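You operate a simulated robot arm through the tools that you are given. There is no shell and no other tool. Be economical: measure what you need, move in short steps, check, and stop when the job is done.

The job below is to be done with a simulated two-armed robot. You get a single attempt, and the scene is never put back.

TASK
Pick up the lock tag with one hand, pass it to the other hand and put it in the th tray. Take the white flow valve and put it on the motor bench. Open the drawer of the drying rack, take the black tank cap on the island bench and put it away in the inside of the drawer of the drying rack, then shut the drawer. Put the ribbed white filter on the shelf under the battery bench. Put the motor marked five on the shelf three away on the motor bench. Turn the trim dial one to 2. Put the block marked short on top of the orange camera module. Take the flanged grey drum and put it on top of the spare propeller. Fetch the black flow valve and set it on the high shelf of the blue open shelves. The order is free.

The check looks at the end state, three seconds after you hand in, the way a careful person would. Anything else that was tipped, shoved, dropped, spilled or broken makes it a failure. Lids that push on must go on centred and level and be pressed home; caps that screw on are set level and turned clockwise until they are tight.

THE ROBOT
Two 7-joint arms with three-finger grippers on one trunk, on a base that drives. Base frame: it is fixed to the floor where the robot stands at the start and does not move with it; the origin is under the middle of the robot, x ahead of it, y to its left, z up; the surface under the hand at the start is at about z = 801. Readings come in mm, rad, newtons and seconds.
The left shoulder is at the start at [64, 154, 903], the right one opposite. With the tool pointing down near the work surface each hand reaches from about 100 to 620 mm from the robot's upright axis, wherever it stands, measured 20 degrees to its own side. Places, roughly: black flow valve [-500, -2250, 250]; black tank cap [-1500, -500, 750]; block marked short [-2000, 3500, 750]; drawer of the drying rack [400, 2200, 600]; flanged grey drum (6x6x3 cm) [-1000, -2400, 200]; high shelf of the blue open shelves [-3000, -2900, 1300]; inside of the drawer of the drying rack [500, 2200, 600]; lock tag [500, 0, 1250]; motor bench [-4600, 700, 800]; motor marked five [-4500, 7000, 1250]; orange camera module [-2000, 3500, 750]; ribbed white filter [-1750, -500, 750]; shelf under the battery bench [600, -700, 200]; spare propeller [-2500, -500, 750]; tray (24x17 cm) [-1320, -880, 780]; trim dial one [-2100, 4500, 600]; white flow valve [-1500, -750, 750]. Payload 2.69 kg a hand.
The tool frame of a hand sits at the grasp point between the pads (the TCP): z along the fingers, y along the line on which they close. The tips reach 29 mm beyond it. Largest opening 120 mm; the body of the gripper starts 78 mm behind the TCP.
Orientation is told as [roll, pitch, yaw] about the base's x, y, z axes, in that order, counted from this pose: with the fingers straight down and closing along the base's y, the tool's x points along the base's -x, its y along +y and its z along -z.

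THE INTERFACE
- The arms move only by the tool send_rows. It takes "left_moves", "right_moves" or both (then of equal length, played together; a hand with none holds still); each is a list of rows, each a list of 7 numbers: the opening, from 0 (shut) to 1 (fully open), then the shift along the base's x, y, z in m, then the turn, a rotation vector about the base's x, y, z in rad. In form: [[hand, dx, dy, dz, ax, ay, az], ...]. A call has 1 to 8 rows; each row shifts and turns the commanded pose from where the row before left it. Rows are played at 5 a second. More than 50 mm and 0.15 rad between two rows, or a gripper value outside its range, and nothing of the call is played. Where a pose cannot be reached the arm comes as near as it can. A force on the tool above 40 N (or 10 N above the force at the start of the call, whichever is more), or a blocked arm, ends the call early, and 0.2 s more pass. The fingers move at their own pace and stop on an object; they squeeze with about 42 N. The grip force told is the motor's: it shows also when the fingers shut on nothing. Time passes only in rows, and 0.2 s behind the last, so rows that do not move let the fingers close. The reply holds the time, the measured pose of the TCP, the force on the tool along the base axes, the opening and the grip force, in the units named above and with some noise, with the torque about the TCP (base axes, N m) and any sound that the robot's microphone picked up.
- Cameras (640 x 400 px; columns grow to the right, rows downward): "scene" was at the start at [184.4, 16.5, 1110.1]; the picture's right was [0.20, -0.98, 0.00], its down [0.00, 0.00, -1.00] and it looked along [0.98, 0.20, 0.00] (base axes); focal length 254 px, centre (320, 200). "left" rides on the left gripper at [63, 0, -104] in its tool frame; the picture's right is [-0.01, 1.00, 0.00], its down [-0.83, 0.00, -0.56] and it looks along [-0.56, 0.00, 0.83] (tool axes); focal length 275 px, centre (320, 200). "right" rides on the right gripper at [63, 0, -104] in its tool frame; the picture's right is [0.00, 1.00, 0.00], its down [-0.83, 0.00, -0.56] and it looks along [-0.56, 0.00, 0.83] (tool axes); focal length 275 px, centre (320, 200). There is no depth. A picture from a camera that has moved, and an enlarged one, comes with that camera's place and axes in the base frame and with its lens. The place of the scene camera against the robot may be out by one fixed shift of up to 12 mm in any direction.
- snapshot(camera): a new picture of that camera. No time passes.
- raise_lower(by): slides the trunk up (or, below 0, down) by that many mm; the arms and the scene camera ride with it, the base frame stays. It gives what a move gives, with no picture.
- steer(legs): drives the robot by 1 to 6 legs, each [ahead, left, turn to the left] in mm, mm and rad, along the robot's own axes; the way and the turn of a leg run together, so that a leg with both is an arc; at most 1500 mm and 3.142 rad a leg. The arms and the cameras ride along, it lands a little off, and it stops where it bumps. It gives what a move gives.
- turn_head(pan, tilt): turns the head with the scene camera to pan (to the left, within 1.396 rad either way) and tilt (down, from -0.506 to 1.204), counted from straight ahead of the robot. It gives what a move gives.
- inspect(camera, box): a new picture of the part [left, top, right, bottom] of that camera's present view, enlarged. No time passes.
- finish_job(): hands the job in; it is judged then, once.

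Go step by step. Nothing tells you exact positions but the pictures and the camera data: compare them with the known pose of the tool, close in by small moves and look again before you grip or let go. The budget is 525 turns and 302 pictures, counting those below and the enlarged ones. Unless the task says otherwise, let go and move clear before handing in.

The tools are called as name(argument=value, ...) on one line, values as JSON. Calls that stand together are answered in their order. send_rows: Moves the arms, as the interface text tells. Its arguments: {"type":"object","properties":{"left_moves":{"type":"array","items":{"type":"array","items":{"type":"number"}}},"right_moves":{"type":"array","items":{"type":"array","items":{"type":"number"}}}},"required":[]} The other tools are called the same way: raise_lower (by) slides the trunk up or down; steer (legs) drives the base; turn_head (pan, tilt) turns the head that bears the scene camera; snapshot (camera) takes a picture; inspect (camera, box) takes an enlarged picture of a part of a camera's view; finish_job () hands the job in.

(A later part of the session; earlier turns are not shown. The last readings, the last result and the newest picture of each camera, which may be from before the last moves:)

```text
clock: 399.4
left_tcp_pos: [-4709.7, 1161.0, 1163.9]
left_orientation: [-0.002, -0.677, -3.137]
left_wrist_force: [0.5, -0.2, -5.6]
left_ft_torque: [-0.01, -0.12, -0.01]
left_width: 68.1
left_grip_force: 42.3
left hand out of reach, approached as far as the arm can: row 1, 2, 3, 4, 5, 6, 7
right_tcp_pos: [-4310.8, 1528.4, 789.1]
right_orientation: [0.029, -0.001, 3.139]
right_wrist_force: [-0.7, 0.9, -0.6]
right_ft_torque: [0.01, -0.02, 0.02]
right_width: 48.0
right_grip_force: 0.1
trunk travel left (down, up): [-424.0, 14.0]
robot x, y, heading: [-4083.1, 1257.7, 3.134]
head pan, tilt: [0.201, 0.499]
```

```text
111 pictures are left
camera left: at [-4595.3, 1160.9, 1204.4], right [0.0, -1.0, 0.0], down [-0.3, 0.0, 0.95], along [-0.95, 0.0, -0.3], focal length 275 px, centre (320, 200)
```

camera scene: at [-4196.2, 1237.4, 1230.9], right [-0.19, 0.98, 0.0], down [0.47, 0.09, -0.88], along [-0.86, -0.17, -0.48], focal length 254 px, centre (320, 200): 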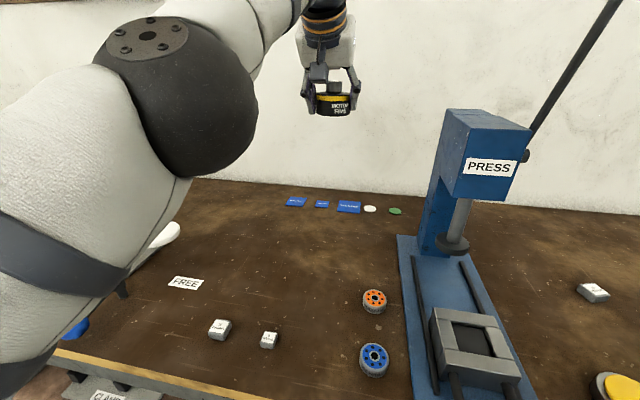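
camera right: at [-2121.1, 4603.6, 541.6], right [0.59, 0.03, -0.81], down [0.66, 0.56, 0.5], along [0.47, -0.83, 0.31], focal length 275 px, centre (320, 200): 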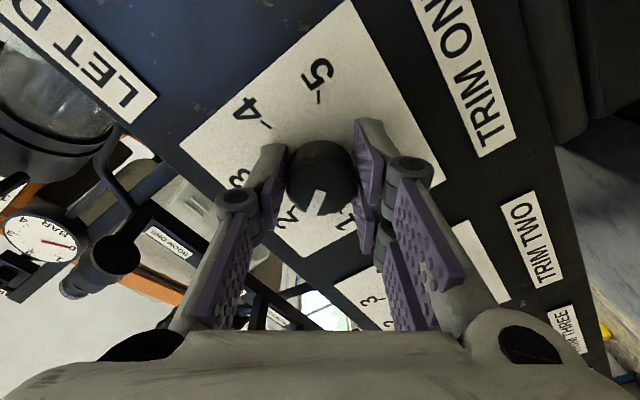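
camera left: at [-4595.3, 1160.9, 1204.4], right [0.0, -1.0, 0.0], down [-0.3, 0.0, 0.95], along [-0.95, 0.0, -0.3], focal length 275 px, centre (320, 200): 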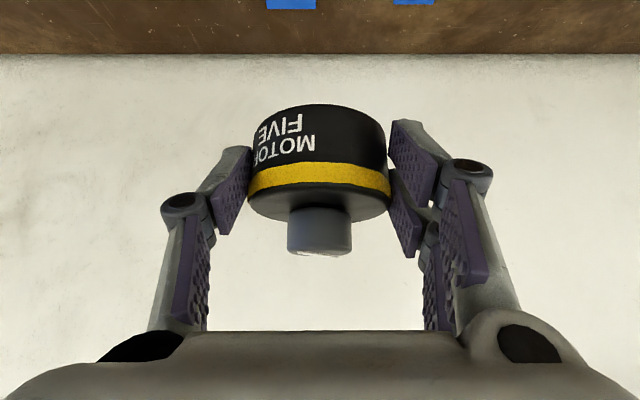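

The arm resists going down here, so I'll back the base 60 mm and lower the trunk instead.

steer(legs=[[-60, 20, 0]])

raise_lower(by=-220)

turn_head(pan=0.0, tilt=0.4)

snapshot(camera="scene")

snapshot(camera="left")

```text
clock: 400.4
left_tcp_pos: [-4649.9, 1138.9, 1165.1]
left_orientation: [-0.005, -0.678, -3.135]
left_wrist_force: [0.6, -0.5, -5.1]
left_ft_torque: [0.0, -0.05, 0.0]
left_width: 68.1
left_grip_force: 41.9
right_tcp_pos: [-4248.7, 1508.0, 791.0]
right_orientation: [0.029, -0.002, 3.14]
right_wrist_force: [-0.1, -0.5, 0.4]
right_ft_torque: [-0.01, 0.05, -0.02]
right_width: 48.2
right_grip_force: 0.0
trunk travel left (down, up): [-424.0, 14.0]
robot x, y, heading: [-4026.1, 1235.5, 3.141]
head pan, tilt: [0.201, 0.499]
```

```text
clock: 401.7
left_tcp_pos: [-4696.9, 1137.5, 883.0]
left_orientation: [0.008, -0.415, -3.138]
left_wrist_force: [14.5, 2.9, 25.7]
left_ft_torque: [-1.03, -0.89, 0.69]
left_width: 68.4
left_grip_force: 42.2
right_tcp_pos: [-4202.2, 1509.2, 622.7]
right_orientation: [0.032, 0.298, 3.141]
right_wrist_force: [-0.3, -0.7, -0.3]
right_ft_torque: [0.03, -0.01, -0.01]
right_width: 48.2
right_grip_force: 0.0
trunk travel left (down, up): [-319.0, 119.0]
robot x, y, heading: [-4026.3, 1234.0, 3.134]
head pan, tilt: [0.201, 0.499]
stopped: the force on the tool passed its limit at 110 N (the readings are from after the stop); the commanded pose is now the measured one
```

```text
clock: 402.4
left_tcp_pos: [-4697.2, 1139.2, 881.4]
left_orientation: [0.006, -0.416, -3.139]
left_wrist_force: [9.8, 2.4, 29.2]
left_ft_torque: [-1.25, -0.69, 0.36]
left_width: 68.3
left_grip_force: 42.2
right_tcp_pos: [-4202.2, 1509.0, 623.6]
right_orientation: [0.031, 0.297, 3.139]
right_wrist_force: [0.0, 0.0, 0.6]
right_ft_torque: [-0.02, 0.06, 0.0]
right_width: 47.9
right_grip_force: 0.1
trunk travel left (down, up): [-319.0, 119.0]
robot x, y, heading: [-4023.1, 1238.4, 3.135]
head pan, tilt: [0.0, 0.4]
```

```text
110 pictures are left
camera scene: at [-4204.0, 1236.3, 1119.4], right [0.0, 1.0, 0.0], down [0.39, 0.0, -0.92], along [-0.92, 0.0, -0.39], focal length 254 px, centre (320, 200)
```

scene: 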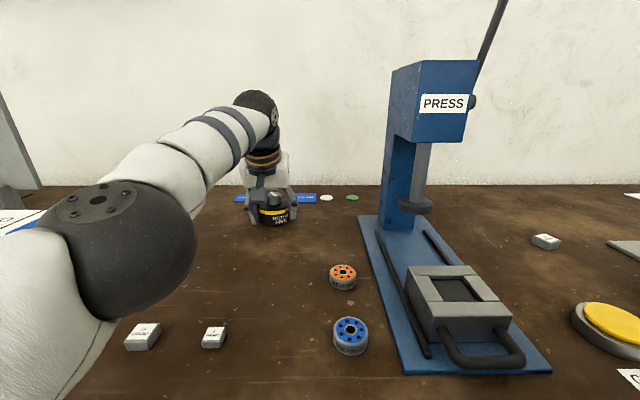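

```text
109 pictures are left
camera left: at [-4596.7, 1140.4, 951.2], right [0.0, -1.0, 0.01], down [-0.54, 0.01, 0.84], along [-0.84, -0.01, -0.54], focal length 275 px, centre (320, 200)
```

left: 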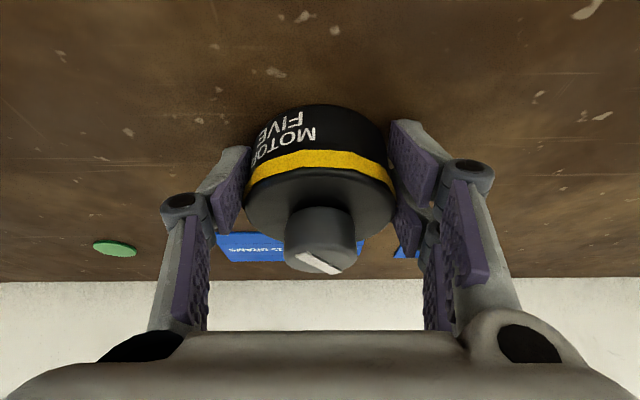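

The lowering changed the hand's pitch and the motor touched the bench (force stop). I'll lift slightly, restore the tilt so the motor is upright, and bring it back toward the front.

send_rows(left_moves=[[0.4, 0.0, 0, 0.03, 0, 0, 0], [0.4, 0.02, 0, 0.02, 0, 0.09, 0], [0.4, 0.03, 0, 0.0, 0, 0.09, 0], [0.4, 0.02, 0, 0.0, 0, 0.086, 0]])

snapshot(camera="left")

inspect(camera="scene", box=[180, 80, 420, 230])

```text
clock: 403.4
left_tcp_pos: [-4621.9, 1138.4, 925.6]
left_orientation: [0.003, -0.678, -3.137]
left_wrist_force: [0.1, -1.2, -5.4]
left_ft_torque: [-0.02, -0.05, -0.01]
left_width: 68.1
left_grip_force: 42.3
left hand out of reach, approached as far as the arm can: row 1
right_tcp_pos: [-4203.8, 1508.0, 622.8]
right_orientation: [0.029, 0.301, 3.138]
right_wrist_force: [-0.3, 0.2, -1.0]
right_ft_torque: [0.0, -0.02, 0.01]
right_width: 48.0
right_grip_force: 0.1
trunk travel left (down, up): [-319.0, 119.0]
robot x, y, heading: [-4025.7, 1239.1, 3.136]
head pan, tilt: [0.0, 0.4]
```

```text
108 pictures are left
camera left: at [-4506.4, 1138.6, 966.7], right [0.0, -1.0, 0.01], down [-0.3, 0.0, 0.95], along [-0.95, -0.01, -0.3], focal length 275 px, centre (320, 200)
```

left: 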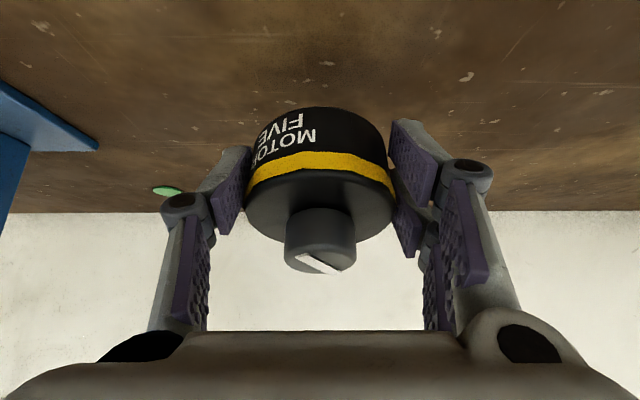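

```text
2.67 times, centred on (300, 155) of scene
camera zoom: at [-4207.5, 1235.5, 1118.8], right [0.0, 1.0, 0.0], down [0.39, 0.0, -0.92], along [-0.92, 0.0, -0.39], focal length 676 px, centre (373, 320)
```

zoom: 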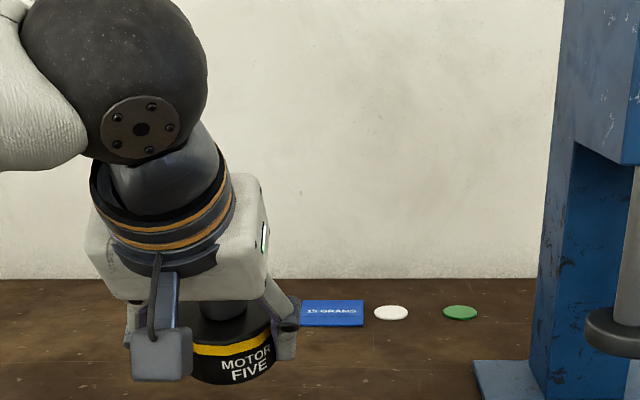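

The motor slipped about 12° in the grip at that contact; I'll set the hand pitch so the motor is upright again (−0.21 rad), then look.

send_rows(left_moves=[[0.4, 0.0, 0, 0.0, 0, -0.105, 0], [0.4, 0.0, 0, 0.0, 0, -0.105, 0]])

inspect(camera="scene", box=[180, 80, 420, 230])

```text
clock: 404.0
left_tcp_pos: [-4622.2, 1137.3, 924.8]
left_orientation: [0.005, -0.463, -3.138]
left_wrist_force: [-0.5, -0.5, -5.8]
left_ft_torque: [0.01, -0.08, -0.06]
left_width: 68.6
left_grip_force: 41.5
right_tcp_pos: [-4205.0, 1508.8, 622.8]
right_orientation: [0.028, 0.303, 3.141]
right_wrist_force: [0.2, -0.5, 0.0]
right_ft_torque: [-0.01, 0.02, 0.01]
right_width: 48.1
right_grip_force: 0.1
trunk travel left (down, up): [-319.0, 119.0]
robot x, y, heading: [-4020.2, 1237.7, 3.139]
head pan, tilt: [0.0, 0.4]
```

```text
2.67 times, centred on (300, 155) of scene
camera zoom: at [-4207.8, 1235.6, 1118.7], right [0.0, 1.0, 0.0], down [0.39, 0.0, -0.92], along [-0.92, 0.0, -0.39], focal length 676 px, centre (373, 320)
```

zoom: 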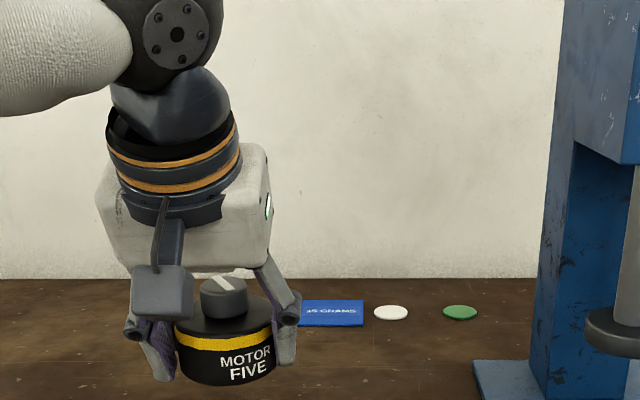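

Upright now. Lower until contact.

send_rows(left_moves=[[0.4, 0.0, 0, -0.015, 0, 0, 0], [0.4, 0.0, 0, -0.01, 0, 0, 0]])

send_rows(left_moves=[[0.4, 0.0, 0, -0.006, 0, 0, 0], [0.4, 0.0, 0, -0.005, 0, 0, 0]])

send_rows(left_moves=[[0.4, 0.0, 0, -0.005, 0, 0, 0], [0.4, 0.0, 0, -0.004, 0, 0, 0]])

```text
clock: 404.6
left_tcp_pos: [-4621.8, 1137.7, 900.3]
left_orientation: [0.008, -0.465, -3.138]
left_wrist_force: [-0.1, -0.9, -5.2]
left_ft_torque: [-0.04, -0.06, -0.01]
left_width: 67.9
left_grip_force: 41.6
right_tcp_pos: [-4202.8, 1508.2, 623.2]
right_orientation: [0.031, 0.303, 3.139]
right_wrist_force: [0.6, 0.4, -0.1]
right_ft_torque: [-0.02, 0.01, -0.01]
right_width: 48.3
right_grip_force: 0.0
trunk travel left (down, up): [-319.0, 119.0]
robot x, y, heading: [-4021.9, 1240.3, 3.136]
head pan, tilt: [0.0, 0.4]
```

```text
clock: 405.2
left_tcp_pos: [-4621.3, 1138.0, 889.2]
left_orientation: [0.006, -0.465, -3.14]
left_wrist_force: [0.3, -0.2, -5.6]
left_ft_torque: [-0.02, -0.09, -0.01]
left_width: 68.2
left_grip_force: 41.5
right_tcp_pos: [-4203.9, 1510.0, 623.4]
right_orientation: [0.029, 0.302, 3.14]
right_wrist_force: [-0.4, -0.9, -0.2]
right_ft_torque: [-0.03, -0.01, -0.03]
right_width: 48.1
right_grip_force: 0.0
trunk travel left (down, up): [-319.0, 119.0]
robot x, y, heading: [-4026.3, 1238.6, 3.139]
head pan, tilt: [0.0, 0.4]
```

```text
clock: 405.8
left_tcp_pos: [-4620.9, 1136.8, 881.8]
left_orientation: [0.005, -0.47, -3.138]
left_wrist_force: [-0.9, -0.7, 6.5]
left_ft_torque: [-0.5, -0.11, 0.06]
left_width: 68.1
left_grip_force: 42.3
right_tcp_pos: [-4203.4, 1508.7, 624.3]
right_orientation: [0.031, 0.3, 3.141]
right_wrist_force: [0.7, 0.5, 0.8]
right_ft_torque: [-0.01, 0.02, 0.01]
right_width: 48.1
right_grip_force: 0.0
trunk travel left (down, up): [-319.0, 119.0]
robot x, y, heading: [-4023.7, 1234.9, 3.134]
head pan, tilt: [0.0, 0.4]
```

Contact. Press lightly to seat it, then release and check.

send_rows(left_moves=[[0.4, 0.0, 0, -0.003, 0, 0, 0], [0.5, 0.0, 0, 0, 0, 0, 0], [0.7, 0.0, 0, 0, 0, 0, 0], [0.75, 0, 0, 0, 0, 0, 0]])

inspect(camera="scene", box=[180, 80, 420, 230])

snapshot(camera="left")

```text
clock: 406.8
left_tcp_pos: [-4620.0, 1137.7, 876.0]
left_orientation: [0.006, -0.461, -3.137]
left_wrist_force: [-0.7, -0.3, 0.7]
left_ft_torque: [-0.04, -0.04, 0.01]
left_width: 91.7
left_grip_force: 0.4
right_tcp_pos: [-4204.1, 1509.0, 622.4]
right_orientation: [0.029, 0.301, 3.14]
right_wrist_force: [1.4, 0.0, -0.3]
right_ft_torque: [-0.04, 0.01, 0.02]
right_width: 47.6
right_grip_force: 0.0
trunk travel left (down, up): [-319.0, 119.0]
robot x, y, heading: [-4023.2, 1233.7, 3.139]
head pan, tilt: [0.0, 0.4]
```

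```text
2.67 times, centred on (300, 155) of scene
camera zoom: at [-4207.1, 1235.6, 1118.7], right [0.0, 1.0, 0.0], down [0.39, 0.0, -0.92], along [-0.92, 0.0, -0.39], focal length 676 px, centre (373, 320)
```

zoom: 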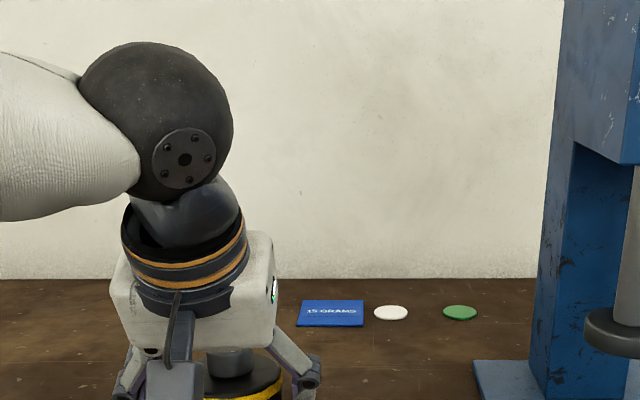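

```text
104 pictures are left
camera left: at [-4516.3, 1139.4, 941.2], right [0.0, -1.0, 0.01], down [-0.5, 0.01, 0.87], along [-0.87, -0.01, -0.5], focal length 275 px, centre (320, 200)
```

left: 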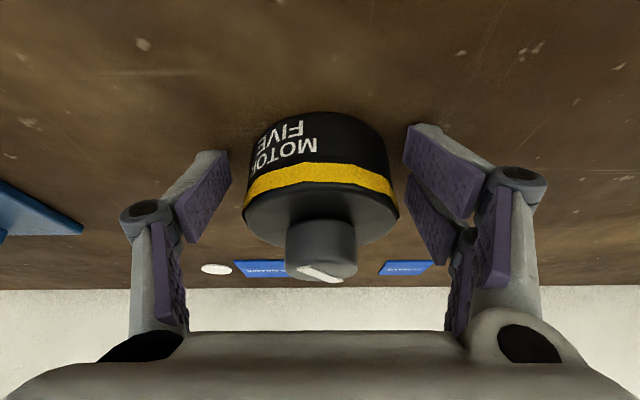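

Motor stands upright on the bench. Withdraw along the finger direction.

send_rows(left_moves=[[0.75, 0.018, 0, 0.038, 0, 0, 0], [0.75, 0.02, 0, 0.04, 0, 0, 0], [0.75, 0.02, 0, 0.04, 0, 0, 0]])

steer(legs=[[-350, 0, 0]])

snapshot(camera="scene")

```text
clock: 407.6
left_tcp_pos: [-4563.0, 1137.5, 997.5]
left_orientation: [0.006, -0.464, -3.138]
left_wrist_force: [0.7, -0.2, -0.5]
left_ft_torque: [0.02, 0.02, 0.0]
left_width: 89.8
left_grip_force: 0.0
right_tcp_pos: [-4204.3, 1508.7, 623.0]
right_orientation: [0.03, 0.301, 3.14]
right_wrist_force: [0.2, 0.5, 0.3]
right_ft_torque: [0.01, 0.0, 0.0]
right_width: 48.1
right_grip_force: 0.0
trunk travel left (down, up): [-319.0, 119.0]
robot x, y, heading: [-4021.6, 1234.6, 3.137]
head pan, tilt: [0.0, 0.4]
```

```text
clock: 409.9
left_tcp_pos: [-4215.5, 1135.0, 995.8]
left_orientation: [0.005, -0.465, -3.139]
left_wrist_force: [-0.1, 0.5, 0.4]
left_ft_torque: [0.0, 0.02, 0.01]
left_width: 90.1
left_grip_force: 0.1
right_tcp_pos: [-3856.2, 1507.6, 622.4]
right_orientation: [0.029, 0.302, 3.14]
right_wrist_force: [0.2, -0.3, 0.3]
right_ft_torque: [0.04, 0.01, -0.03]
right_width: 48.1
right_grip_force: 0.0
trunk travel left (down, up): [-319.0, 119.0]
robot x, y, heading: [-3673.3, 1232.8, 3.137]
head pan, tilt: [0.0, 0.4]
```

```text
103 pictures are left
camera scene: at [-3859.5, 1234.0, 1118.9], right [0.0, 1.0, 0.0], down [0.39, 0.0, -0.92], along [-0.92, 0.0, -0.39], focal length 254 px, centre (320, 200)
```

scene: 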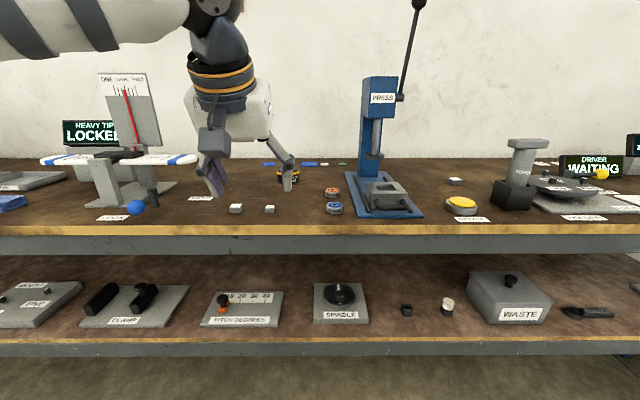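

Motor five is in place. Next: the black flow valve and grey drum near [-500…-1000, -2300]. Level both hands, then drive there.

send_rows(left_moves=[[0.6, 0.0, 0, 0.0, 0, -0.116, 0], [0.6, 0.0, 0, 0.0, 0, -0.116, 0], [0.6, 0.0, 0, 0.0, 0, -0.116, 0], [0.6, 0.0, 0, 0, 0, -0.116, 0]], right_moves=[[0.6, 0.0, 0, 0.0, 0, 0.1, 0], [0.6, 0.0, 0, 0.0, 0, 0.1, 0], [0.6, 0.0, 0, 0.0, 0, 0.1, 0], [0.6, 0.0, 0, 0, 0, 0, 0]])

steer(legs=[[0, 0, 1.571], [1400, 0, 0], [1300, 0, 0], [600, 0, 0]])

turn_head(pan=0.6, tilt=0.2)

snapshot(camera="scene")

```text
clock: 410.9
left_tcp_pos: [-4214.0, 1136.9, 993.7]
left_orientation: [0.011, -0.005, -3.141]
left_wrist_force: [-0.4, 0.4, 0.5]
left_ft_torque: [0.02, -0.02, 0.02]
left_width: 72.0
left_grip_force: 0.2
right_tcp_pos: [-3900.8, 1524.6, 592.9]
right_orientation: [0.032, 0.001, 3.139]
right_wrist_force: [-0.2, -0.7, 0.3]
right_ft_torque: [-0.02, 0.05, 0.03]
right_width: 72.2
right_grip_force: 0.1
right hand out of reach, approached as far as the arm can: row 1, 2, 3
trunk travel left (down, up): [-319.0, 119.0]
robot x, y, heading: [-3678.3, 1235.4, 3.137]
head pan, tilt: [0.0, 0.4]
```

```text
clock: 430.9
left_tcp_pos: [-3542.3, -2623.2, 994.4]
left_orientation: [0.009, -0.007, -1.553]
left_wrist_force: [1.0, 0.1, -0.9]
left_ft_torque: [-0.02, -0.02, -0.01]
left_width: 71.9
left_grip_force: 0.1
right_tcp_pos: [-3935.9, -2314.2, 591.6]
right_orientation: [0.032, 0.004, -1.559]
right_wrist_force: [-0.2, -0.4, 0.2]
right_ft_torque: [-0.02, 0.04, -0.02]
right_width: 72.1
right_grip_force: 0.1
trunk travel left (down, up): [-319.0, 119.0]
robot x, y, heading: [-3646.3, -2085.3, -1.561]
head pan, tilt: [0.0, 0.4]
```

```text
clock: 431.9
left_tcp_pos: [-3541.6, -2621.6, 994.2]
left_orientation: [0.01, -0.005, -1.552]
left_wrist_force: [-1.2, -0.3, -0.8]
left_ft_torque: [0.01, -0.02, -0.03]
left_width: 71.7
left_grip_force: 0.1
right_tcp_pos: [-3935.1, -2314.7, 593.5]
right_orientation: [0.032, 0.001, -1.557]
right_wrist_force: [0.9, 0.3, -0.2]
right_ft_torque: [-0.02, -0.02, 0.04]
right_width: 72.2
right_grip_force: 0.0
trunk travel left (down, up): [-319.0, 119.0]
robot x, y, heading: [-3647.5, -2087.7, -1.561]
head pan, tilt: [0.6, 0.201]
```

```text
102 pictures are left
camera scene: at [-3597.6, -2251.9, 1137.3], right [-0.82, -0.57, 0.0], down [-0.11, 0.16, -0.98], along [0.56, -0.8, -0.2], focal length 254 px, centre (320, 200)
```

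scene: 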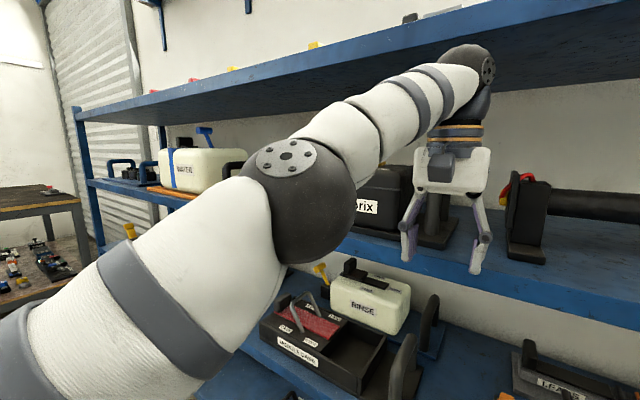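

I came a bit far—the left hand is near the blue shelves. Back up, then drive along y≈-1500 toward the south bench.

steer(legs=[[-580, 0, 0], [0, 0, 1.561], [1450, 0, 0], [1450, 0, 0]])

turn_head(pan=-1.2, tilt=0.4)

snapshot(camera="scene")

```text
clock: 452.6
left_tcp_pos: [-223.6, -1401.4, 994.2]
left_orientation: [0.008, -0.006, 0.018]
left_wrist_force: [-0.4, -0.2, -0.8]
left_ft_torque: [0.01, 0.0, -0.02]
left_width: 71.7
left_grip_force: 0.1
right_tcp_pos: [-530.5, -1795.5, 593.0]
right_orientation: [0.032, 0.002, 0.013]
right_wrist_force: [0.4, -0.1, 0.4]
right_ft_torque: [0.01, -0.05, -0.01]
right_width: 71.8
right_grip_force: 0.0
trunk travel left (down, up): [-319.0, 119.0]
robot x, y, heading: [-762.0, -1507.7, 0.014]
head pan, tilt: [0.6, 0.201]
```

```text
clock: 454.4
left_tcp_pos: [-224.4, -1401.5, 993.9]
left_orientation: [0.009, -0.007, 0.019]
left_wrist_force: [0.4, -0.3, -0.3]
left_ft_torque: [0.02, 0.02, 0.02]
left_width: 72.0
left_grip_force: 0.0
right_tcp_pos: [-531.5, -1795.7, 593.0]
right_orientation: [0.033, 0.001, 0.015]
right_wrist_force: [-0.2, 0.0, -0.2]
right_ft_torque: [-0.01, 0.01, -0.01]
right_width: 72.4
right_grip_force: 0.1
trunk travel left (down, up): [-319.0, 119.0]
robot x, y, heading: [-759.9, -1510.6, 0.012]
head pan, tilt: [-1.201, 0.4]
```

```text
101 pictures are left
camera scene: at [-641.6, -1595.4, 1118.8], right [-0.93, -0.37, 0.0], down [-0.14, 0.36, -0.92], along [0.34, -0.86, -0.39], focal length 254 px, centre (320, 200)
```

scene: 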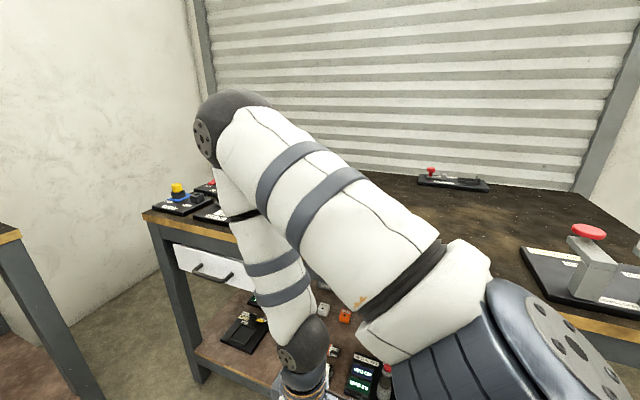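

steer(legs=[[0, 120, 0], [0, 0, -1.583]])

turn_head(pan=0, tilt=0.6)

snapshot(camera="scene")

```text
clock: 459.8
left_tcp_pos: [-658.7, -1926.7, 993.8]
left_orientation: [0.008, -0.008, -1.559]
left_wrist_force: [0.0, 0.0, 0.3]
left_ft_torque: [0.01, 0.03, -0.01]
left_width: 72.2
left_grip_force: 0.0
right_tcp_pos: [-1049.6, -1616.1, 592.0]
right_orientation: [0.033, 0.002, -1.565]
right_wrist_force: [0.1, 0.7, 0.3]
right_ft_torque: [0.03, -0.04, -0.01]
right_width: 71.9
right_grip_force: 0.1
trunk travel left (down, up): [-319.0, 119.0]
robot x, y, heading: [-761.1, -1390.5, -1.566]
head pan, tilt: [-1.201, 0.4]
```

```text
clock: 461.2
left_tcp_pos: [-660.2, -1925.7, 994.7]
left_orientation: [0.008, -0.007, -1.558]
left_wrist_force: [-1.1, 1.2, 0.8]
left_ft_torque: [-0.02, -0.02, 0.05]
left_width: 71.9
left_grip_force: 0.0
right_tcp_pos: [-1049.4, -1615.5, 592.7]
right_orientation: [0.031, 0.001, -1.564]
right_wrist_force: [0.1, -0.5, 0.0]
right_ft_torque: [0.01, 0.0, 0.03]
right_width: 71.9
right_grip_force: 0.0
trunk travel left (down, up): [-319.0, 119.0]
robot x, y, heading: [-761.7, -1388.6, -1.563]
head pan, tilt: [0.0, 0.6]
```

```text
100 pictures are left
camera scene: at [-765.0, -1566.7, 1100.6], right [-1.0, 0.0, 0.0], down [0.0, 0.56, -0.83], along [0.0, -0.83, -0.56], focal length 254 px, centre (320, 200)
```

scene: 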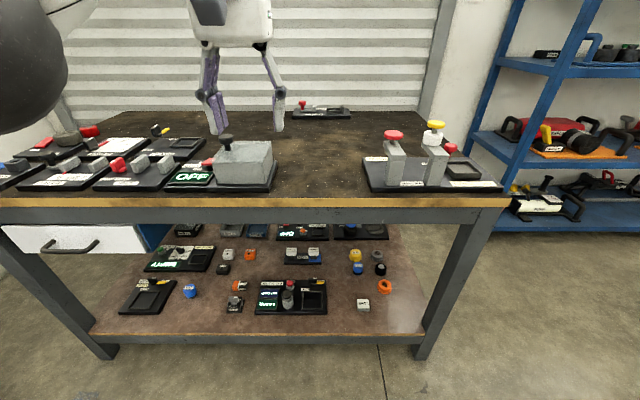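

inspect(camera="scene", box=[120, 220, 280, 320])

inspect(camera="scene", box=[250, 220, 410, 320])

```text
4.00 times, centred on (200, 270) of scene
camera zoom: at [-765.0, -1566.7, 1100.6], right [-1.0, 0.0, 0.0], down [0.0, 0.56, -0.83], along [0.0, -0.83, -0.56], focal length 1014 px, centre (800, -80)
```

zoom: 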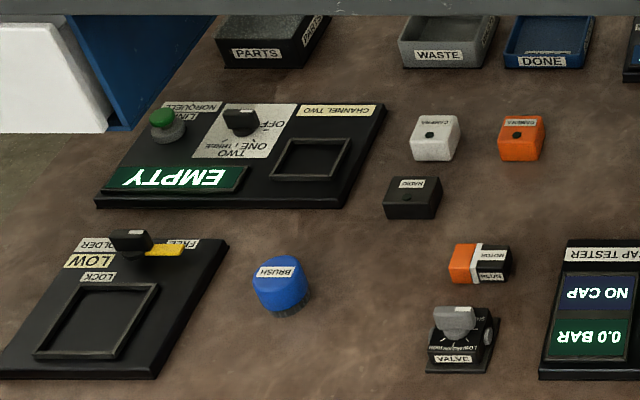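

```text
4.00 times, centred on (330, 270) of scene
camera zoom: at [-765.0, -1566.7, 1100.6], right [-1.0, 0.0, 0.0], down [0.0, 0.56, -0.83], along [0.0, -0.83, -0.56], focal length 1014 px, centre (280, -80)
```

zoom: 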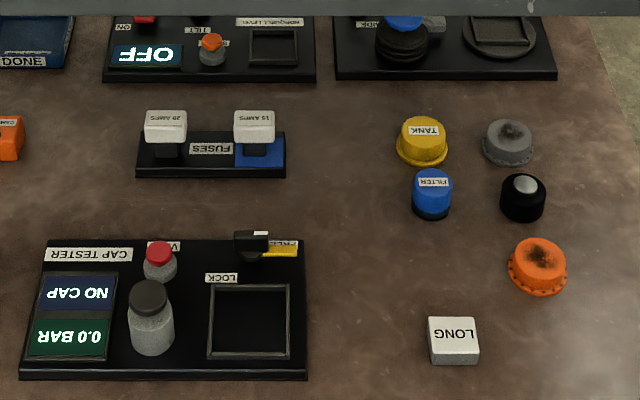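

I see both on the lower shelf: the black VALVE near [-442, -2142] and the grey flanged drum near [-1031, -2399] (shelf z≈205). Lower the trunk and bring the left hand down for the valve.

raise_lower(by=-315)

send_rows(left_moves=[[0.6, 0.0, 0, -0.045, 0, 0, 0], [0.6, 0.0, 0, -0.045, 0, 0, 0], [0.6, 0.0, 0, -0.045, 0, 0, 0], [0.6, 0.0, 0, -0.045, 0, 0, 0], [0.6, 0.0, 0, -0.045, 0, 0, 0], [0.6, 0.0, 0, -0.045, 0, 0, 0], [0.6, 0.0, 0, -0.045, 0, 0, 0]])

steer(legs=[[0, 200, 0]])

turn_head(pan=0, tilt=0.4)

snapshot(camera="scene")

```text
clock: 464.3
left_tcp_pos: [-659.5, -1925.5, 679.3]
left_orientation: [0.008, -0.009, -1.558]
left_wrist_force: [0.6, 0.4, 0.2]
left_ft_torque: [-0.02, 0.01, 0.03]
left_width: 72.1
left_grip_force: 0.0
right_tcp_pos: [-1049.5, -1570.3, 245.0]
right_orientation: [0.034, 0.317, -1.563]
right_wrist_force: [-0.1, -0.1, -0.4]
right_ft_torque: [-0.02, 0.04, 0.01]
right_width: 71.9
right_grip_force: 0.1
trunk travel left (down, up): [-4.0, 434.0]
robot x, y, heading: [-760.6, -1391.0, -1.564]
head pan, tilt: [0.0, 0.6]
```

```text
clock: 465.9
left_tcp_pos: [-660.0, -1926.0, 363.6]
left_orientation: [0.009, -0.008, -1.559]
left_wrist_force: [-0.9, 0.0, 0.2]
left_ft_torque: [0.0, -0.02, -0.02]
left_width: 71.9
left_grip_force: 0.1
right_tcp_pos: [-1049.1, -1570.3, 246.0]
right_orientation: [0.033, 0.32, -1.563]
right_wrist_force: [0.2, -0.4, 0.6]
right_ft_torque: [-0.01, 0.01, -0.01]
right_width: 71.9
right_grip_force: 0.1
trunk travel left (down, up): [-4.0, 434.0]
robot x, y, heading: [-765.2, -1393.4, -1.568]
head pan, tilt: [0.0, 0.6]
```

```text
clock: 468.1
left_tcp_pos: [-459.1, -1923.8, 363.7]
left_orientation: [0.009, -0.006, -1.56]
left_wrist_force: [-0.4, -0.6, -0.1]
left_ft_torque: [0.03, -0.04, -0.01]
left_width: 72.0
left_grip_force: 0.1
right_tcp_pos: [-850.6, -1569.3, 245.4]
right_orientation: [0.034, 0.317, -1.565]
right_wrist_force: [0.2, 0.1, 0.5]
right_ft_torque: [-0.02, 0.02, 0.0]
right_width: 72.1
right_grip_force: 0.0
trunk travel left (down, up): [-4.0, 434.0]
robot x, y, heading: [-561.6, -1389.4, -1.569]
head pan, tilt: [0.0, 0.6]
```

```text
clock: 468.8
left_tcp_pos: [-460.4, -1924.6, 364.3]
left_orientation: [0.008, -0.006, -1.559]
left_wrist_force: [0.2, 0.4, 0.7]
left_ft_torque: [0.03, 0.0, -0.02]
left_width: 72.0
left_grip_force: 0.0
right_tcp_pos: [-851.3, -1568.6, 246.3]
right_orientation: [0.034, 0.319, -1.565]
right_wrist_force: [1.0, -0.5, 0.1]
right_ft_torque: [0.0, 0.0, 0.02]
right_width: 72.1
right_grip_force: 0.0
trunk travel left (down, up): [-4.0, 434.0]
robot x, y, heading: [-564.2, -1388.0, -1.567]
head pan, tilt: [0.0, 0.4]
```

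```text
97 pictures are left
camera scene: at [-564.8, -1665.6, 792.6], right [-1.0, 0.0, 0.0], down [0.0, 0.39, -0.92], along [0.0, -0.92, -0.39], focal length 254 px, centre (320, 200)
```

scene: 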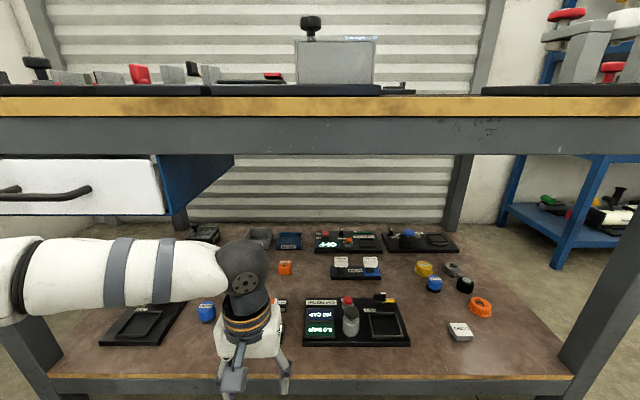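

steer(legs=[[170, 0, 0]])

snapshot(camera="left")

```text
clock: 470.2
left_tcp_pos: [-457.8, -2062.0, 361.7]
left_orientation: [0.014, 0.009, -1.574]
left_wrist_force: [-0.3, -0.8, -0.4]
left_ft_torque: [0.02, -0.01, 0.02]
left_width: 71.9
left_grip_force: 0.2
right_tcp_pos: [-849.2, -1722.4, 246.4]
right_orientation: [0.035, 0.311, -1.554]
right_wrist_force: [-0.1, 0.2, 0.3]
right_ft_torque: [-0.02, 0.0, 0.01]
right_width: 71.9
right_grip_force: 0.0
trunk travel left (down, up): [-4.0, 434.0]
robot x, y, heading: [-568.2, -1542.0, -1.559]
head pan, tilt: [0.0, 0.4]
stopped in leg 1: the robot was blocked; the commanded pose is now the measured one
```

```text
96 pictures are left
camera left: at [-459.2, -1999.2, 466.2], right [1.0, -0.01, 0.01], down [-0.01, -0.83, 0.55], along [0.01, -0.55, -0.83], focal length 275 px, centre (320, 200)
```

left: 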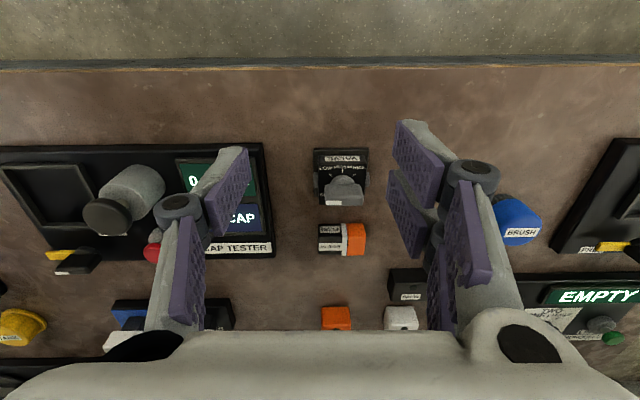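

Blocked — probably the left elbow against the drawer. Back off a little and look left.

steer(legs=[[-30, 0, 0]])

turn_head(pan=0.7, tilt=0.4)

snapshot(camera="scene")

```text
clock: 471.1
left_tcp_pos: [-458.4, -2036.8, 356.7]
left_orientation: [0.013, 0.019, -1.57]
left_wrist_force: [0.4, 0.0, -0.1]
left_ft_torque: [-0.03, 0.0, -0.01]
left_width: 71.8
left_grip_force: 0.0
right_tcp_pos: [-848.8, -1696.8, 245.1]
right_orientation: [0.032, 0.318, -1.556]
right_wrist_force: [-0.1, -0.6, -0.6]
right_ft_torque: [-0.03, -0.03, -0.01]
right_width: 72.2
right_grip_force: 0.1
trunk travel left (down, up): [-4.0, 434.0]
robot x, y, heading: [-561.8, -1513.9, -1.559]
head pan, tilt: [0.0, 0.4]
```

```text
clock: 472.1
left_tcp_pos: [-458.4, -2035.7, 356.2]
left_orientation: [0.014, 0.019, -1.57]
left_wrist_force: [0.0, -0.3, -0.1]
left_ft_torque: [-0.01, 0.01, 0.02]
left_width: 72.1
left_grip_force: 0.0
right_tcp_pos: [-849.9, -1695.8, 245.1]
right_orientation: [0.033, 0.316, -1.556]
right_wrist_force: [-0.3, -0.2, -0.6]
right_ft_torque: [0.04, -0.04, 0.0]
right_width: 71.8
right_grip_force: 0.0
trunk travel left (down, up): [-4.0, 434.0]
robot x, y, heading: [-559.7, -1512.8, -1.559]
head pan, tilt: [0.7, 0.4]
```

```text
95 pictures are left
camera scene: at [-503.6, -1767.4, 792.6], right [-0.76, -0.65, 0.0], down [-0.25, 0.29, -0.92], along [0.6, -0.7, -0.39], focal length 254 px, centre (320, 200)
```

scene: 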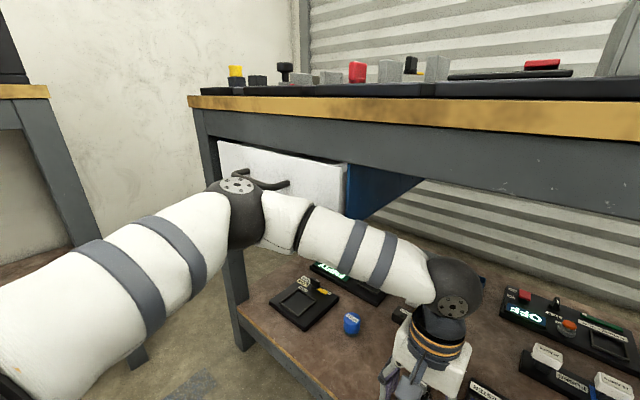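

The left elbow met the drawer handle. I'll take the valve with the right hand instead: back off, fold the left hand back, and level the right hand.

steer(legs=[[-130, 0, 0]])

send_rows(left_moves=[[0.6, 0.02, 0.03, 0.02, 0, 0, 0], [0.6, 0.02, 0.03, 0.02, 0, 0, 0], [0.6, 0.02, 0.03, 0.02, 0, 0, 0], [0.6, 0.02, 0.03, 0.02, 0, 0, 0], [0.6, 0.02, 0.03, 0.02, 0, 0, 0], [0.6, 0.02, 0.03, 0.02, 0, 0, 0]], right_moves=[[0.6, 0.01, -0.03, 0.02, -0.08, 0, 0], [0.6, 0.01, -0.04, 0.02, -0.08, 0, 0], [0.6, 0.02, -0.04, 0.02, -0.08, 0, 0], [0.6, 0.02, -0.04, 0.02, -0.077, 0, 0], [0.6, 0.02, -0.04, 0.02, 0, 0, 0], [0.6, 0.02, -0.04, 0.0, 0, 0, 0]])

send_rows(right_moves=[[0.6, 0.01, -0.045, 0, 0, 0, 0], [0.6, 0.01, -0.045, 0.0, 0, 0, 0]])

```text
clock: 473.4
left_tcp_pos: [-459.5, -1907.3, 354.8]
left_orientation: [0.014, 0.019, -1.571]
left_wrist_force: [-0.5, 0.0, 1.0]
left_ft_torque: [-0.02, 0.01, -0.01]
left_width: 72.3
left_grip_force: 0.0
right_tcp_pos: [-851.1, -1566.2, 246.4]
right_orientation: [0.033, 0.319, -1.556]
right_wrist_force: [-0.4, -0.6, 0.3]
right_ft_torque: [0.01, 0.01, -0.02]
right_width: 72.1
right_grip_force: 0.0
trunk travel left (down, up): [-4.0, 434.0]
robot x, y, heading: [-561.3, -1382.7, -1.562]
head pan, tilt: [0.7, 0.4]
```

```text
clock: 474.8
left_tcp_pos: [-339.8, -1726.3, 475.3]
left_orientation: [0.014, 0.018, -1.57]
left_wrist_force: [-0.2, -0.1, 0.3]
left_ft_torque: [0.0, -0.01, 0.05]
left_width: 71.8
left_grip_force: 0.0
right_tcp_pos: [-781.5, -1805.8, 295.6]
right_orientation: [0.028, 0.001, -1.556]
right_wrist_force: [-0.2, 0.2, 0.4]
right_ft_torque: [0.0, 0.0, -0.01]
right_width: 72.3
right_grip_force: 0.1
right hand out of reach, approached as far as the arm can: row 1, 2, 3, 4, 5, 6
trunk travel left (down, up): [-4.0, 434.0]
robot x, y, heading: [-565.8, -1378.3, -1.562]
head pan, tilt: [0.7, 0.4]
```

```text
clock: 475.4
left_tcp_pos: [-340.5, -1726.9, 475.9]
left_orientation: [0.013, 0.019, -1.572]
left_wrist_force: [-0.2, 0.1, 0.7]
left_ft_torque: [-0.01, 0.03, 0.04]
left_width: 71.8
left_grip_force: 0.1
right_tcp_pos: [-763.1, -1895.4, 294.6]
right_orientation: [0.028, 0.0, -1.56]
right_wrist_force: [0.1, 0.0, 0.7]
right_ft_torque: [0.0, -0.04, -0.01]
right_width: 72.2
right_grip_force: 0.1
trunk travel left (down, up): [-4.0, 434.0]
robot x, y, heading: [-565.2, -1385.8, -1.562]
head pan, tilt: [0.7, 0.4]
```

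send_rows(left_moves=[[0.6, 0, 0.04, 0.01, 0, 0, 0], [0.6, 0, 0.04, 0.01, 0, 0, 0], [0.6, 0, 0.03, 0.01, 0, 0, 0]])

steer(legs=[[0, 326, 0], [190, 0, 0]])

snapshot(camera="right")

```text
clock: 476.2
left_tcp_pos: [-338.6, -1693.5, 544.4]
left_orientation: [0.015, 0.023, -1.572]
left_wrist_force: [-0.4, 0.3, -0.4]
left_ft_torque: [0.03, 0.0, 0.01]
left_width: 72.2
left_grip_force: 0.0
left hand out of reach, approached as far as the arm can: row 1, 2, 3
right_tcp_pos: [-762.0, -1894.4, 294.4]
right_orientation: [0.027, 0.001, -1.556]
right_wrist_force: [-0.7, -0.3, 0.1]
right_ft_torque: [0.0, 0.06, 0.01]
right_width: 71.9
right_grip_force: 0.1
trunk travel left (down, up): [-4.0, 434.0]
robot x, y, heading: [-565.4, -1388.4, -1.561]
head pan, tilt: [0.7, 0.4]
```

```text
clock: 479.2
left_tcp_pos: [-34.3, -1688.6, 546.9]
left_orientation: [0.025, 0.021, -1.58]
left_wrist_force: [0.1, 0.0, -0.3]
left_ft_torque: [0.01, -0.01, -0.04]
left_width: 72.0
left_grip_force: 0.1
right_tcp_pos: [-455.4, -1886.8, 295.0]
right_orientation: [0.037, -0.001, -1.562]
right_wrist_force: [0.3, -1.0, 0.3]
right_ft_torque: [0.03, -0.03, 0.0]
right_width: 71.9
right_grip_force: 0.0
trunk travel left (down, up): [-4.0, 434.0]
robot x, y, heading: [-253.6, -1379.6, -1.566]
head pan, tilt: [0.7, 0.4]
stopped in leg 1: the robot was blocked; the commanded pose is now the measured one
```

```text
94 pictures are left
camera right: at [-459.6, -1825.0, 398.4], right [1.0, 0.01, 0.04], down [-0.01, -0.83, 0.56], along [0.04, -0.56, -0.83], focal length 275 px, centre (320, 200)
```

right: 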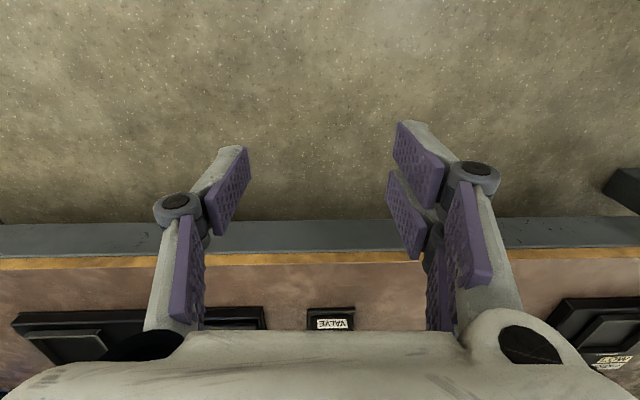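

Blocked slightly by something left of my left elbow; I'm nearly aligned anyway. Move right 15 mm to free it, then forward.

steer(legs=[[0, -20, 0], [190, 0, 0]])

snapshot(camera="right")

```text
clock: 481.4
left_tcp_pos: [-46.9, -1881.2, 544.9]
left_orientation: [0.015, 0.026, -1.582]
left_wrist_force: [0.0, -0.1, -0.2]
left_ft_torque: [0.01, -0.01, -0.05]
left_width: 72.1
left_grip_force: 0.1
right_tcp_pos: [-469.8, -2074.7, 290.9]
right_orientation: [0.027, 0.011, -1.563]
right_wrist_force: [-0.2, 0.4, -0.6]
right_ft_torque: [0.03, 0.0, 0.0]
right_width: 72.1
right_grip_force: 0.0
trunk travel left (down, up): [-4.0, 434.0]
robot x, y, heading: [-273.3, -1569.2, -1.564]
head pan, tilt: [0.7, 0.4]
stopped in leg 2: the robot was blocked; the commanded pose is now the measured one
```

```text
93 pictures are left
camera right: at [-473.9, -2012.5, 396.8], right [1.0, 0.01, 0.03], down [-0.01, -0.84, 0.55], along [0.03, -0.55, -0.84], focal length 275 px, centre (320, 200)
```

right: 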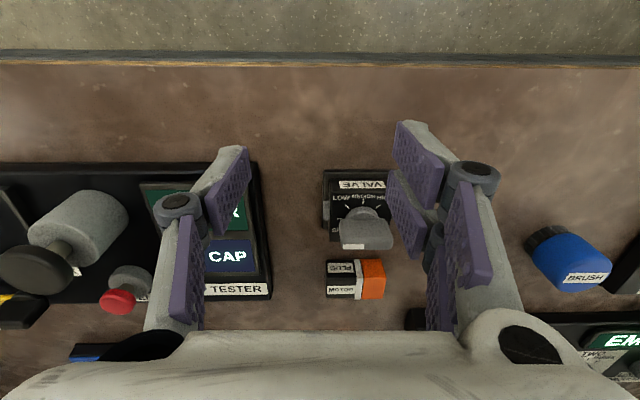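

steer(legs=[[-8, 0, 0]])

send_rows(right_moves=[[0.62, 0.02, -0.025, 0, 0, 0, 0], [0.62, 0.012, -0.025, 0.0, 0, 0, 0], [0.62, 0, -0.005, -0.015, 0, 0, 0]])

snapshot(camera="right")

```text
clock: 482.1
left_tcp_pos: [-46.2, -1874.1, 544.3]
left_orientation: [0.014, 0.024, -1.579]
left_wrist_force: [0.1, 0.1, -0.1]
left_ft_torque: [-0.03, 0.03, 0.01]
left_width: 72.4
left_grip_force: 0.0
right_tcp_pos: [-469.6, -2067.1, 291.2]
right_orientation: [0.029, 0.012, -1.562]
right_wrist_force: [0.3, 0.6, 0.1]
right_ft_torque: [-0.04, 0.0, -0.01]
right_width: 72.1
right_grip_force: 0.1
trunk travel left (down, up): [-4.0, 434.0]
robot x, y, heading: [-272.9, -1563.0, -1.565]
head pan, tilt: [0.7, 0.4]
```

```text
clock: 482.9
left_tcp_pos: [-47.0, -1873.1, 543.9]
left_orientation: [0.015, 0.025, -1.582]
left_wrist_force: [1.1, 0.8, -0.8]
left_ft_torque: [-0.04, -0.01, 0.0]
left_width: 71.9
left_grip_force: 0.0
right_tcp_pos: [-437.4, -2121.6, 278.2]
right_orientation: [0.029, 0.012, -1.565]
right_wrist_force: [-0.8, 0.3, -0.6]
right_ft_torque: [-0.02, 0.02, -0.01]
right_width: 74.4
right_grip_force: 0.1
trunk travel left (down, up): [-4.0, 434.0]
robot x, y, heading: [-270.7, -1558.7, -1.572]
head pan, tilt: [0.7, 0.4]
```

```text
92 pictures are left
camera right: at [-441.6, -2060.1, 381.7], right [1.0, 0.01, 0.03], down [-0.01, -0.84, 0.55], along [0.03, -0.55, -0.84], focal length 275 px, centre (320, 200)
```

right: 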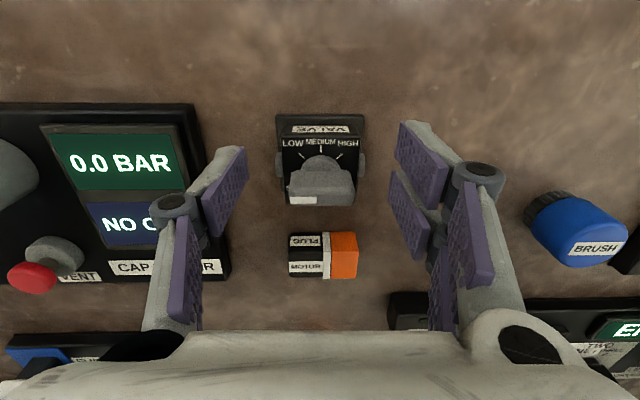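

send_rows(right_moves=[[0.62, 0, -0.005, -0.018, 0, 0, 0], [0.62, 0.0, 0, -0.016, 0, 0, 0]])

snapshot(camera="right")

```text
clock: 483.5
left_tcp_pos: [-46.9, -1872.8, 543.3]
left_orientation: [0.015, 0.024, -1.58]
left_wrist_force: [-0.3, 0.3, -0.7]
left_ft_torque: [0.01, 0.03, -0.01]
left_width: 72.1
left_grip_force: 0.0
right_tcp_pos: [-437.4, -2126.6, 243.1]
right_orientation: [0.027, 0.011, -1.563]
right_wrist_force: [0.5, 0.3, 0.1]
right_ft_torque: [-0.03, -0.01, 0.03]
right_width: 74.0
right_grip_force: 0.1
trunk travel left (down, up): [-4.0, 434.0]
robot x, y, heading: [-269.5, -1563.0, -1.564]
head pan, tilt: [0.7, 0.4]
```

```text
91 pictures are left
camera right: at [-442.2, -2065.3, 347.3], right [1.0, 0.01, 0.03], down [0.0, -0.84, 0.55], along [0.03, -0.55, -0.84], focal length 275 px, centre (320, 200)
```

right: 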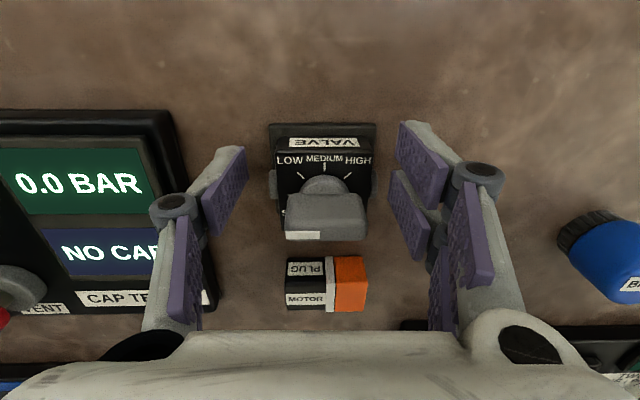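

Well centred. Close on the valve.

send_rows(right_moves=[[0.45, 0.001, 0, 0, 0, 0, 0], [0.35, 0.0, 0, 0, 0, 0, 0], [0.25, 0, 0, 0, 0, 0, 0], [0.25, 0, 0, 0, 0, 0, 0]])

send_rows(right_moves=[[0.25, 0, 0, 0.03, 0, 0, 0], [0.25, 0.0, 0, 0.04, 0, 0, 0], [0.25, 0, 0.01, 0.03, 0, 0, 0]])

snapshot(camera="right")

```text
clock: 484.5
left_tcp_pos: [-46.6, -1872.9, 543.5]
left_orientation: [0.015, 0.025, -1.581]
left_wrist_force: [-0.2, 0.7, -0.3]
left_ft_torque: [-0.02, 0.03, -0.04]
left_width: 72.1
left_grip_force: 0.0
right_tcp_pos: [-436.4, -2126.3, 241.4]
right_orientation: [0.028, 0.013, -1.564]
right_wrist_force: [0.2, 0.1, -0.1]
right_ft_torque: [0.01, -0.01, 0.04]
right_width: 47.3
right_grip_force: 41.7
trunk travel left (down, up): [-4.0, 434.0]
robot x, y, heading: [-264.8, -1563.8, -1.567]
head pan, tilt: [0.7, 0.4]
```

```text
clock: 485.5
left_tcp_pos: [-46.5, -1872.8, 545.2]
left_orientation: [0.014, 0.025, -1.578]
left_wrist_force: [-0.2, 0.4, 0.3]
left_ft_torque: [-0.01, 0.01, 0.01]
left_width: 72.3
left_grip_force: 0.0
right_tcp_pos: [-434.0, -2079.5, 296.1]
right_orientation: [0.031, 0.13, -1.562]
right_wrist_force: [-0.1, 0.8, -1.7]
right_ft_torque: [-0.02, 0.03, -0.05]
right_width: 47.3
right_grip_force: 42.7
trunk travel left (down, up): [-4.0, 434.0]
robot x, y, heading: [-271.4, -1559.2, -1.564]
head pan, tilt: [0.7, 0.4]
stopped in row 3 (right hand): the arm was blocked; the commanded pose is now the measured one
```

```text
90 pictures are left
camera right: at [-439.1, -2029.8, 407.7], right [1.0, 0.01, 0.03], down [0.0, -0.9, 0.44], along [0.03, -0.44, -0.9], focal length 275 px, centre (320, 200)
```

right: 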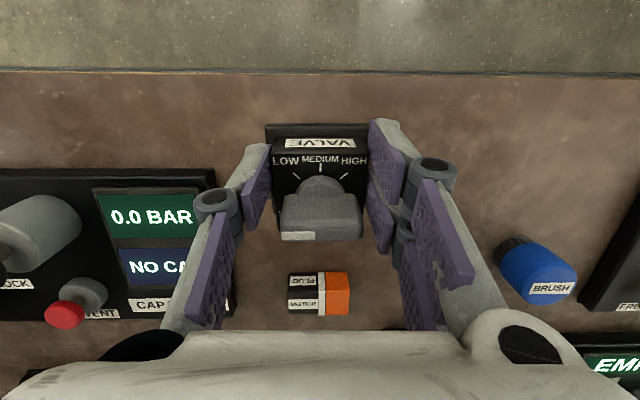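

Valve lifted (the arm touched the bench underside while rising). Back straight out.

steer(legs=[[-300, 0, 0]])

turn_head(pan=-0.3, tilt=0.4)

snapshot(camera="scene")

```text
clock: 487.6
left_tcp_pos: [-48.9, -1573.1, 544.2]
left_orientation: [0.013, 0.024, -1.58]
left_wrist_force: [0.3, 0.1, -0.7]
left_ft_torque: [-0.04, 0.02, -0.02]
left_width: 72.3
left_grip_force: 0.1
right_tcp_pos: [-435.9, -1779.9, 295.1]
right_orientation: [0.029, 0.131, -1.56]
right_wrist_force: [0.0, -1.7, -1.3]
right_ft_torque: [0.04, 0.0, -0.02]
right_width: 47.5
right_grip_force: 42.0
trunk travel left (down, up): [-4.0, 434.0]
robot x, y, heading: [-266.9, -1257.8, -1.572]
head pan, tilt: [0.7, 0.4]
```

```text
clock: 488.9
left_tcp_pos: [-48.2, -1573.4, 544.7]
left_orientation: [0.014, 0.025, -1.579]
left_wrist_force: [0.0, -0.1, -0.4]
left_ft_torque: [0.01, 0.0, -0.04]
left_width: 72.0
left_grip_force: 0.1
right_tcp_pos: [-436.0, -1779.5, 295.5]
right_orientation: [0.029, 0.13, -1.561]
right_wrist_force: [-0.5, 0.3, -2.1]
right_ft_torque: [0.02, 0.04, 0.01]
right_width: 47.5
right_grip_force: 41.7
trunk travel left (down, up): [-4.0, 434.0]
robot x, y, heading: [-270.7, -1261.4, -1.564]
head pan, tilt: [-0.3, 0.4]
```

```text
89 pictures are left
camera scene: at [-299.9, -1534.2, 792.6], right [-0.96, 0.29, 0.0], down [0.11, 0.37, -0.92], along [-0.27, -0.88, -0.39], focal length 254 px, centre (320, 200)
```

scene: 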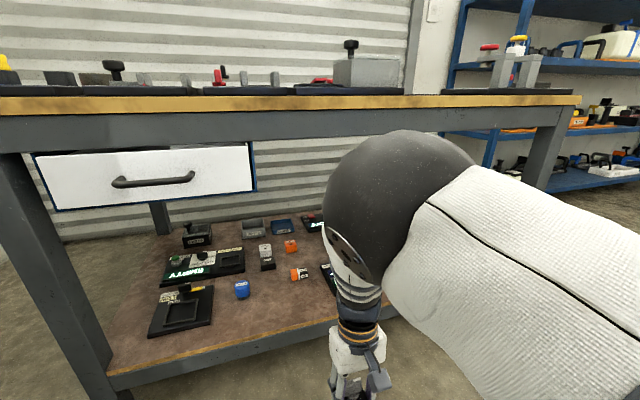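

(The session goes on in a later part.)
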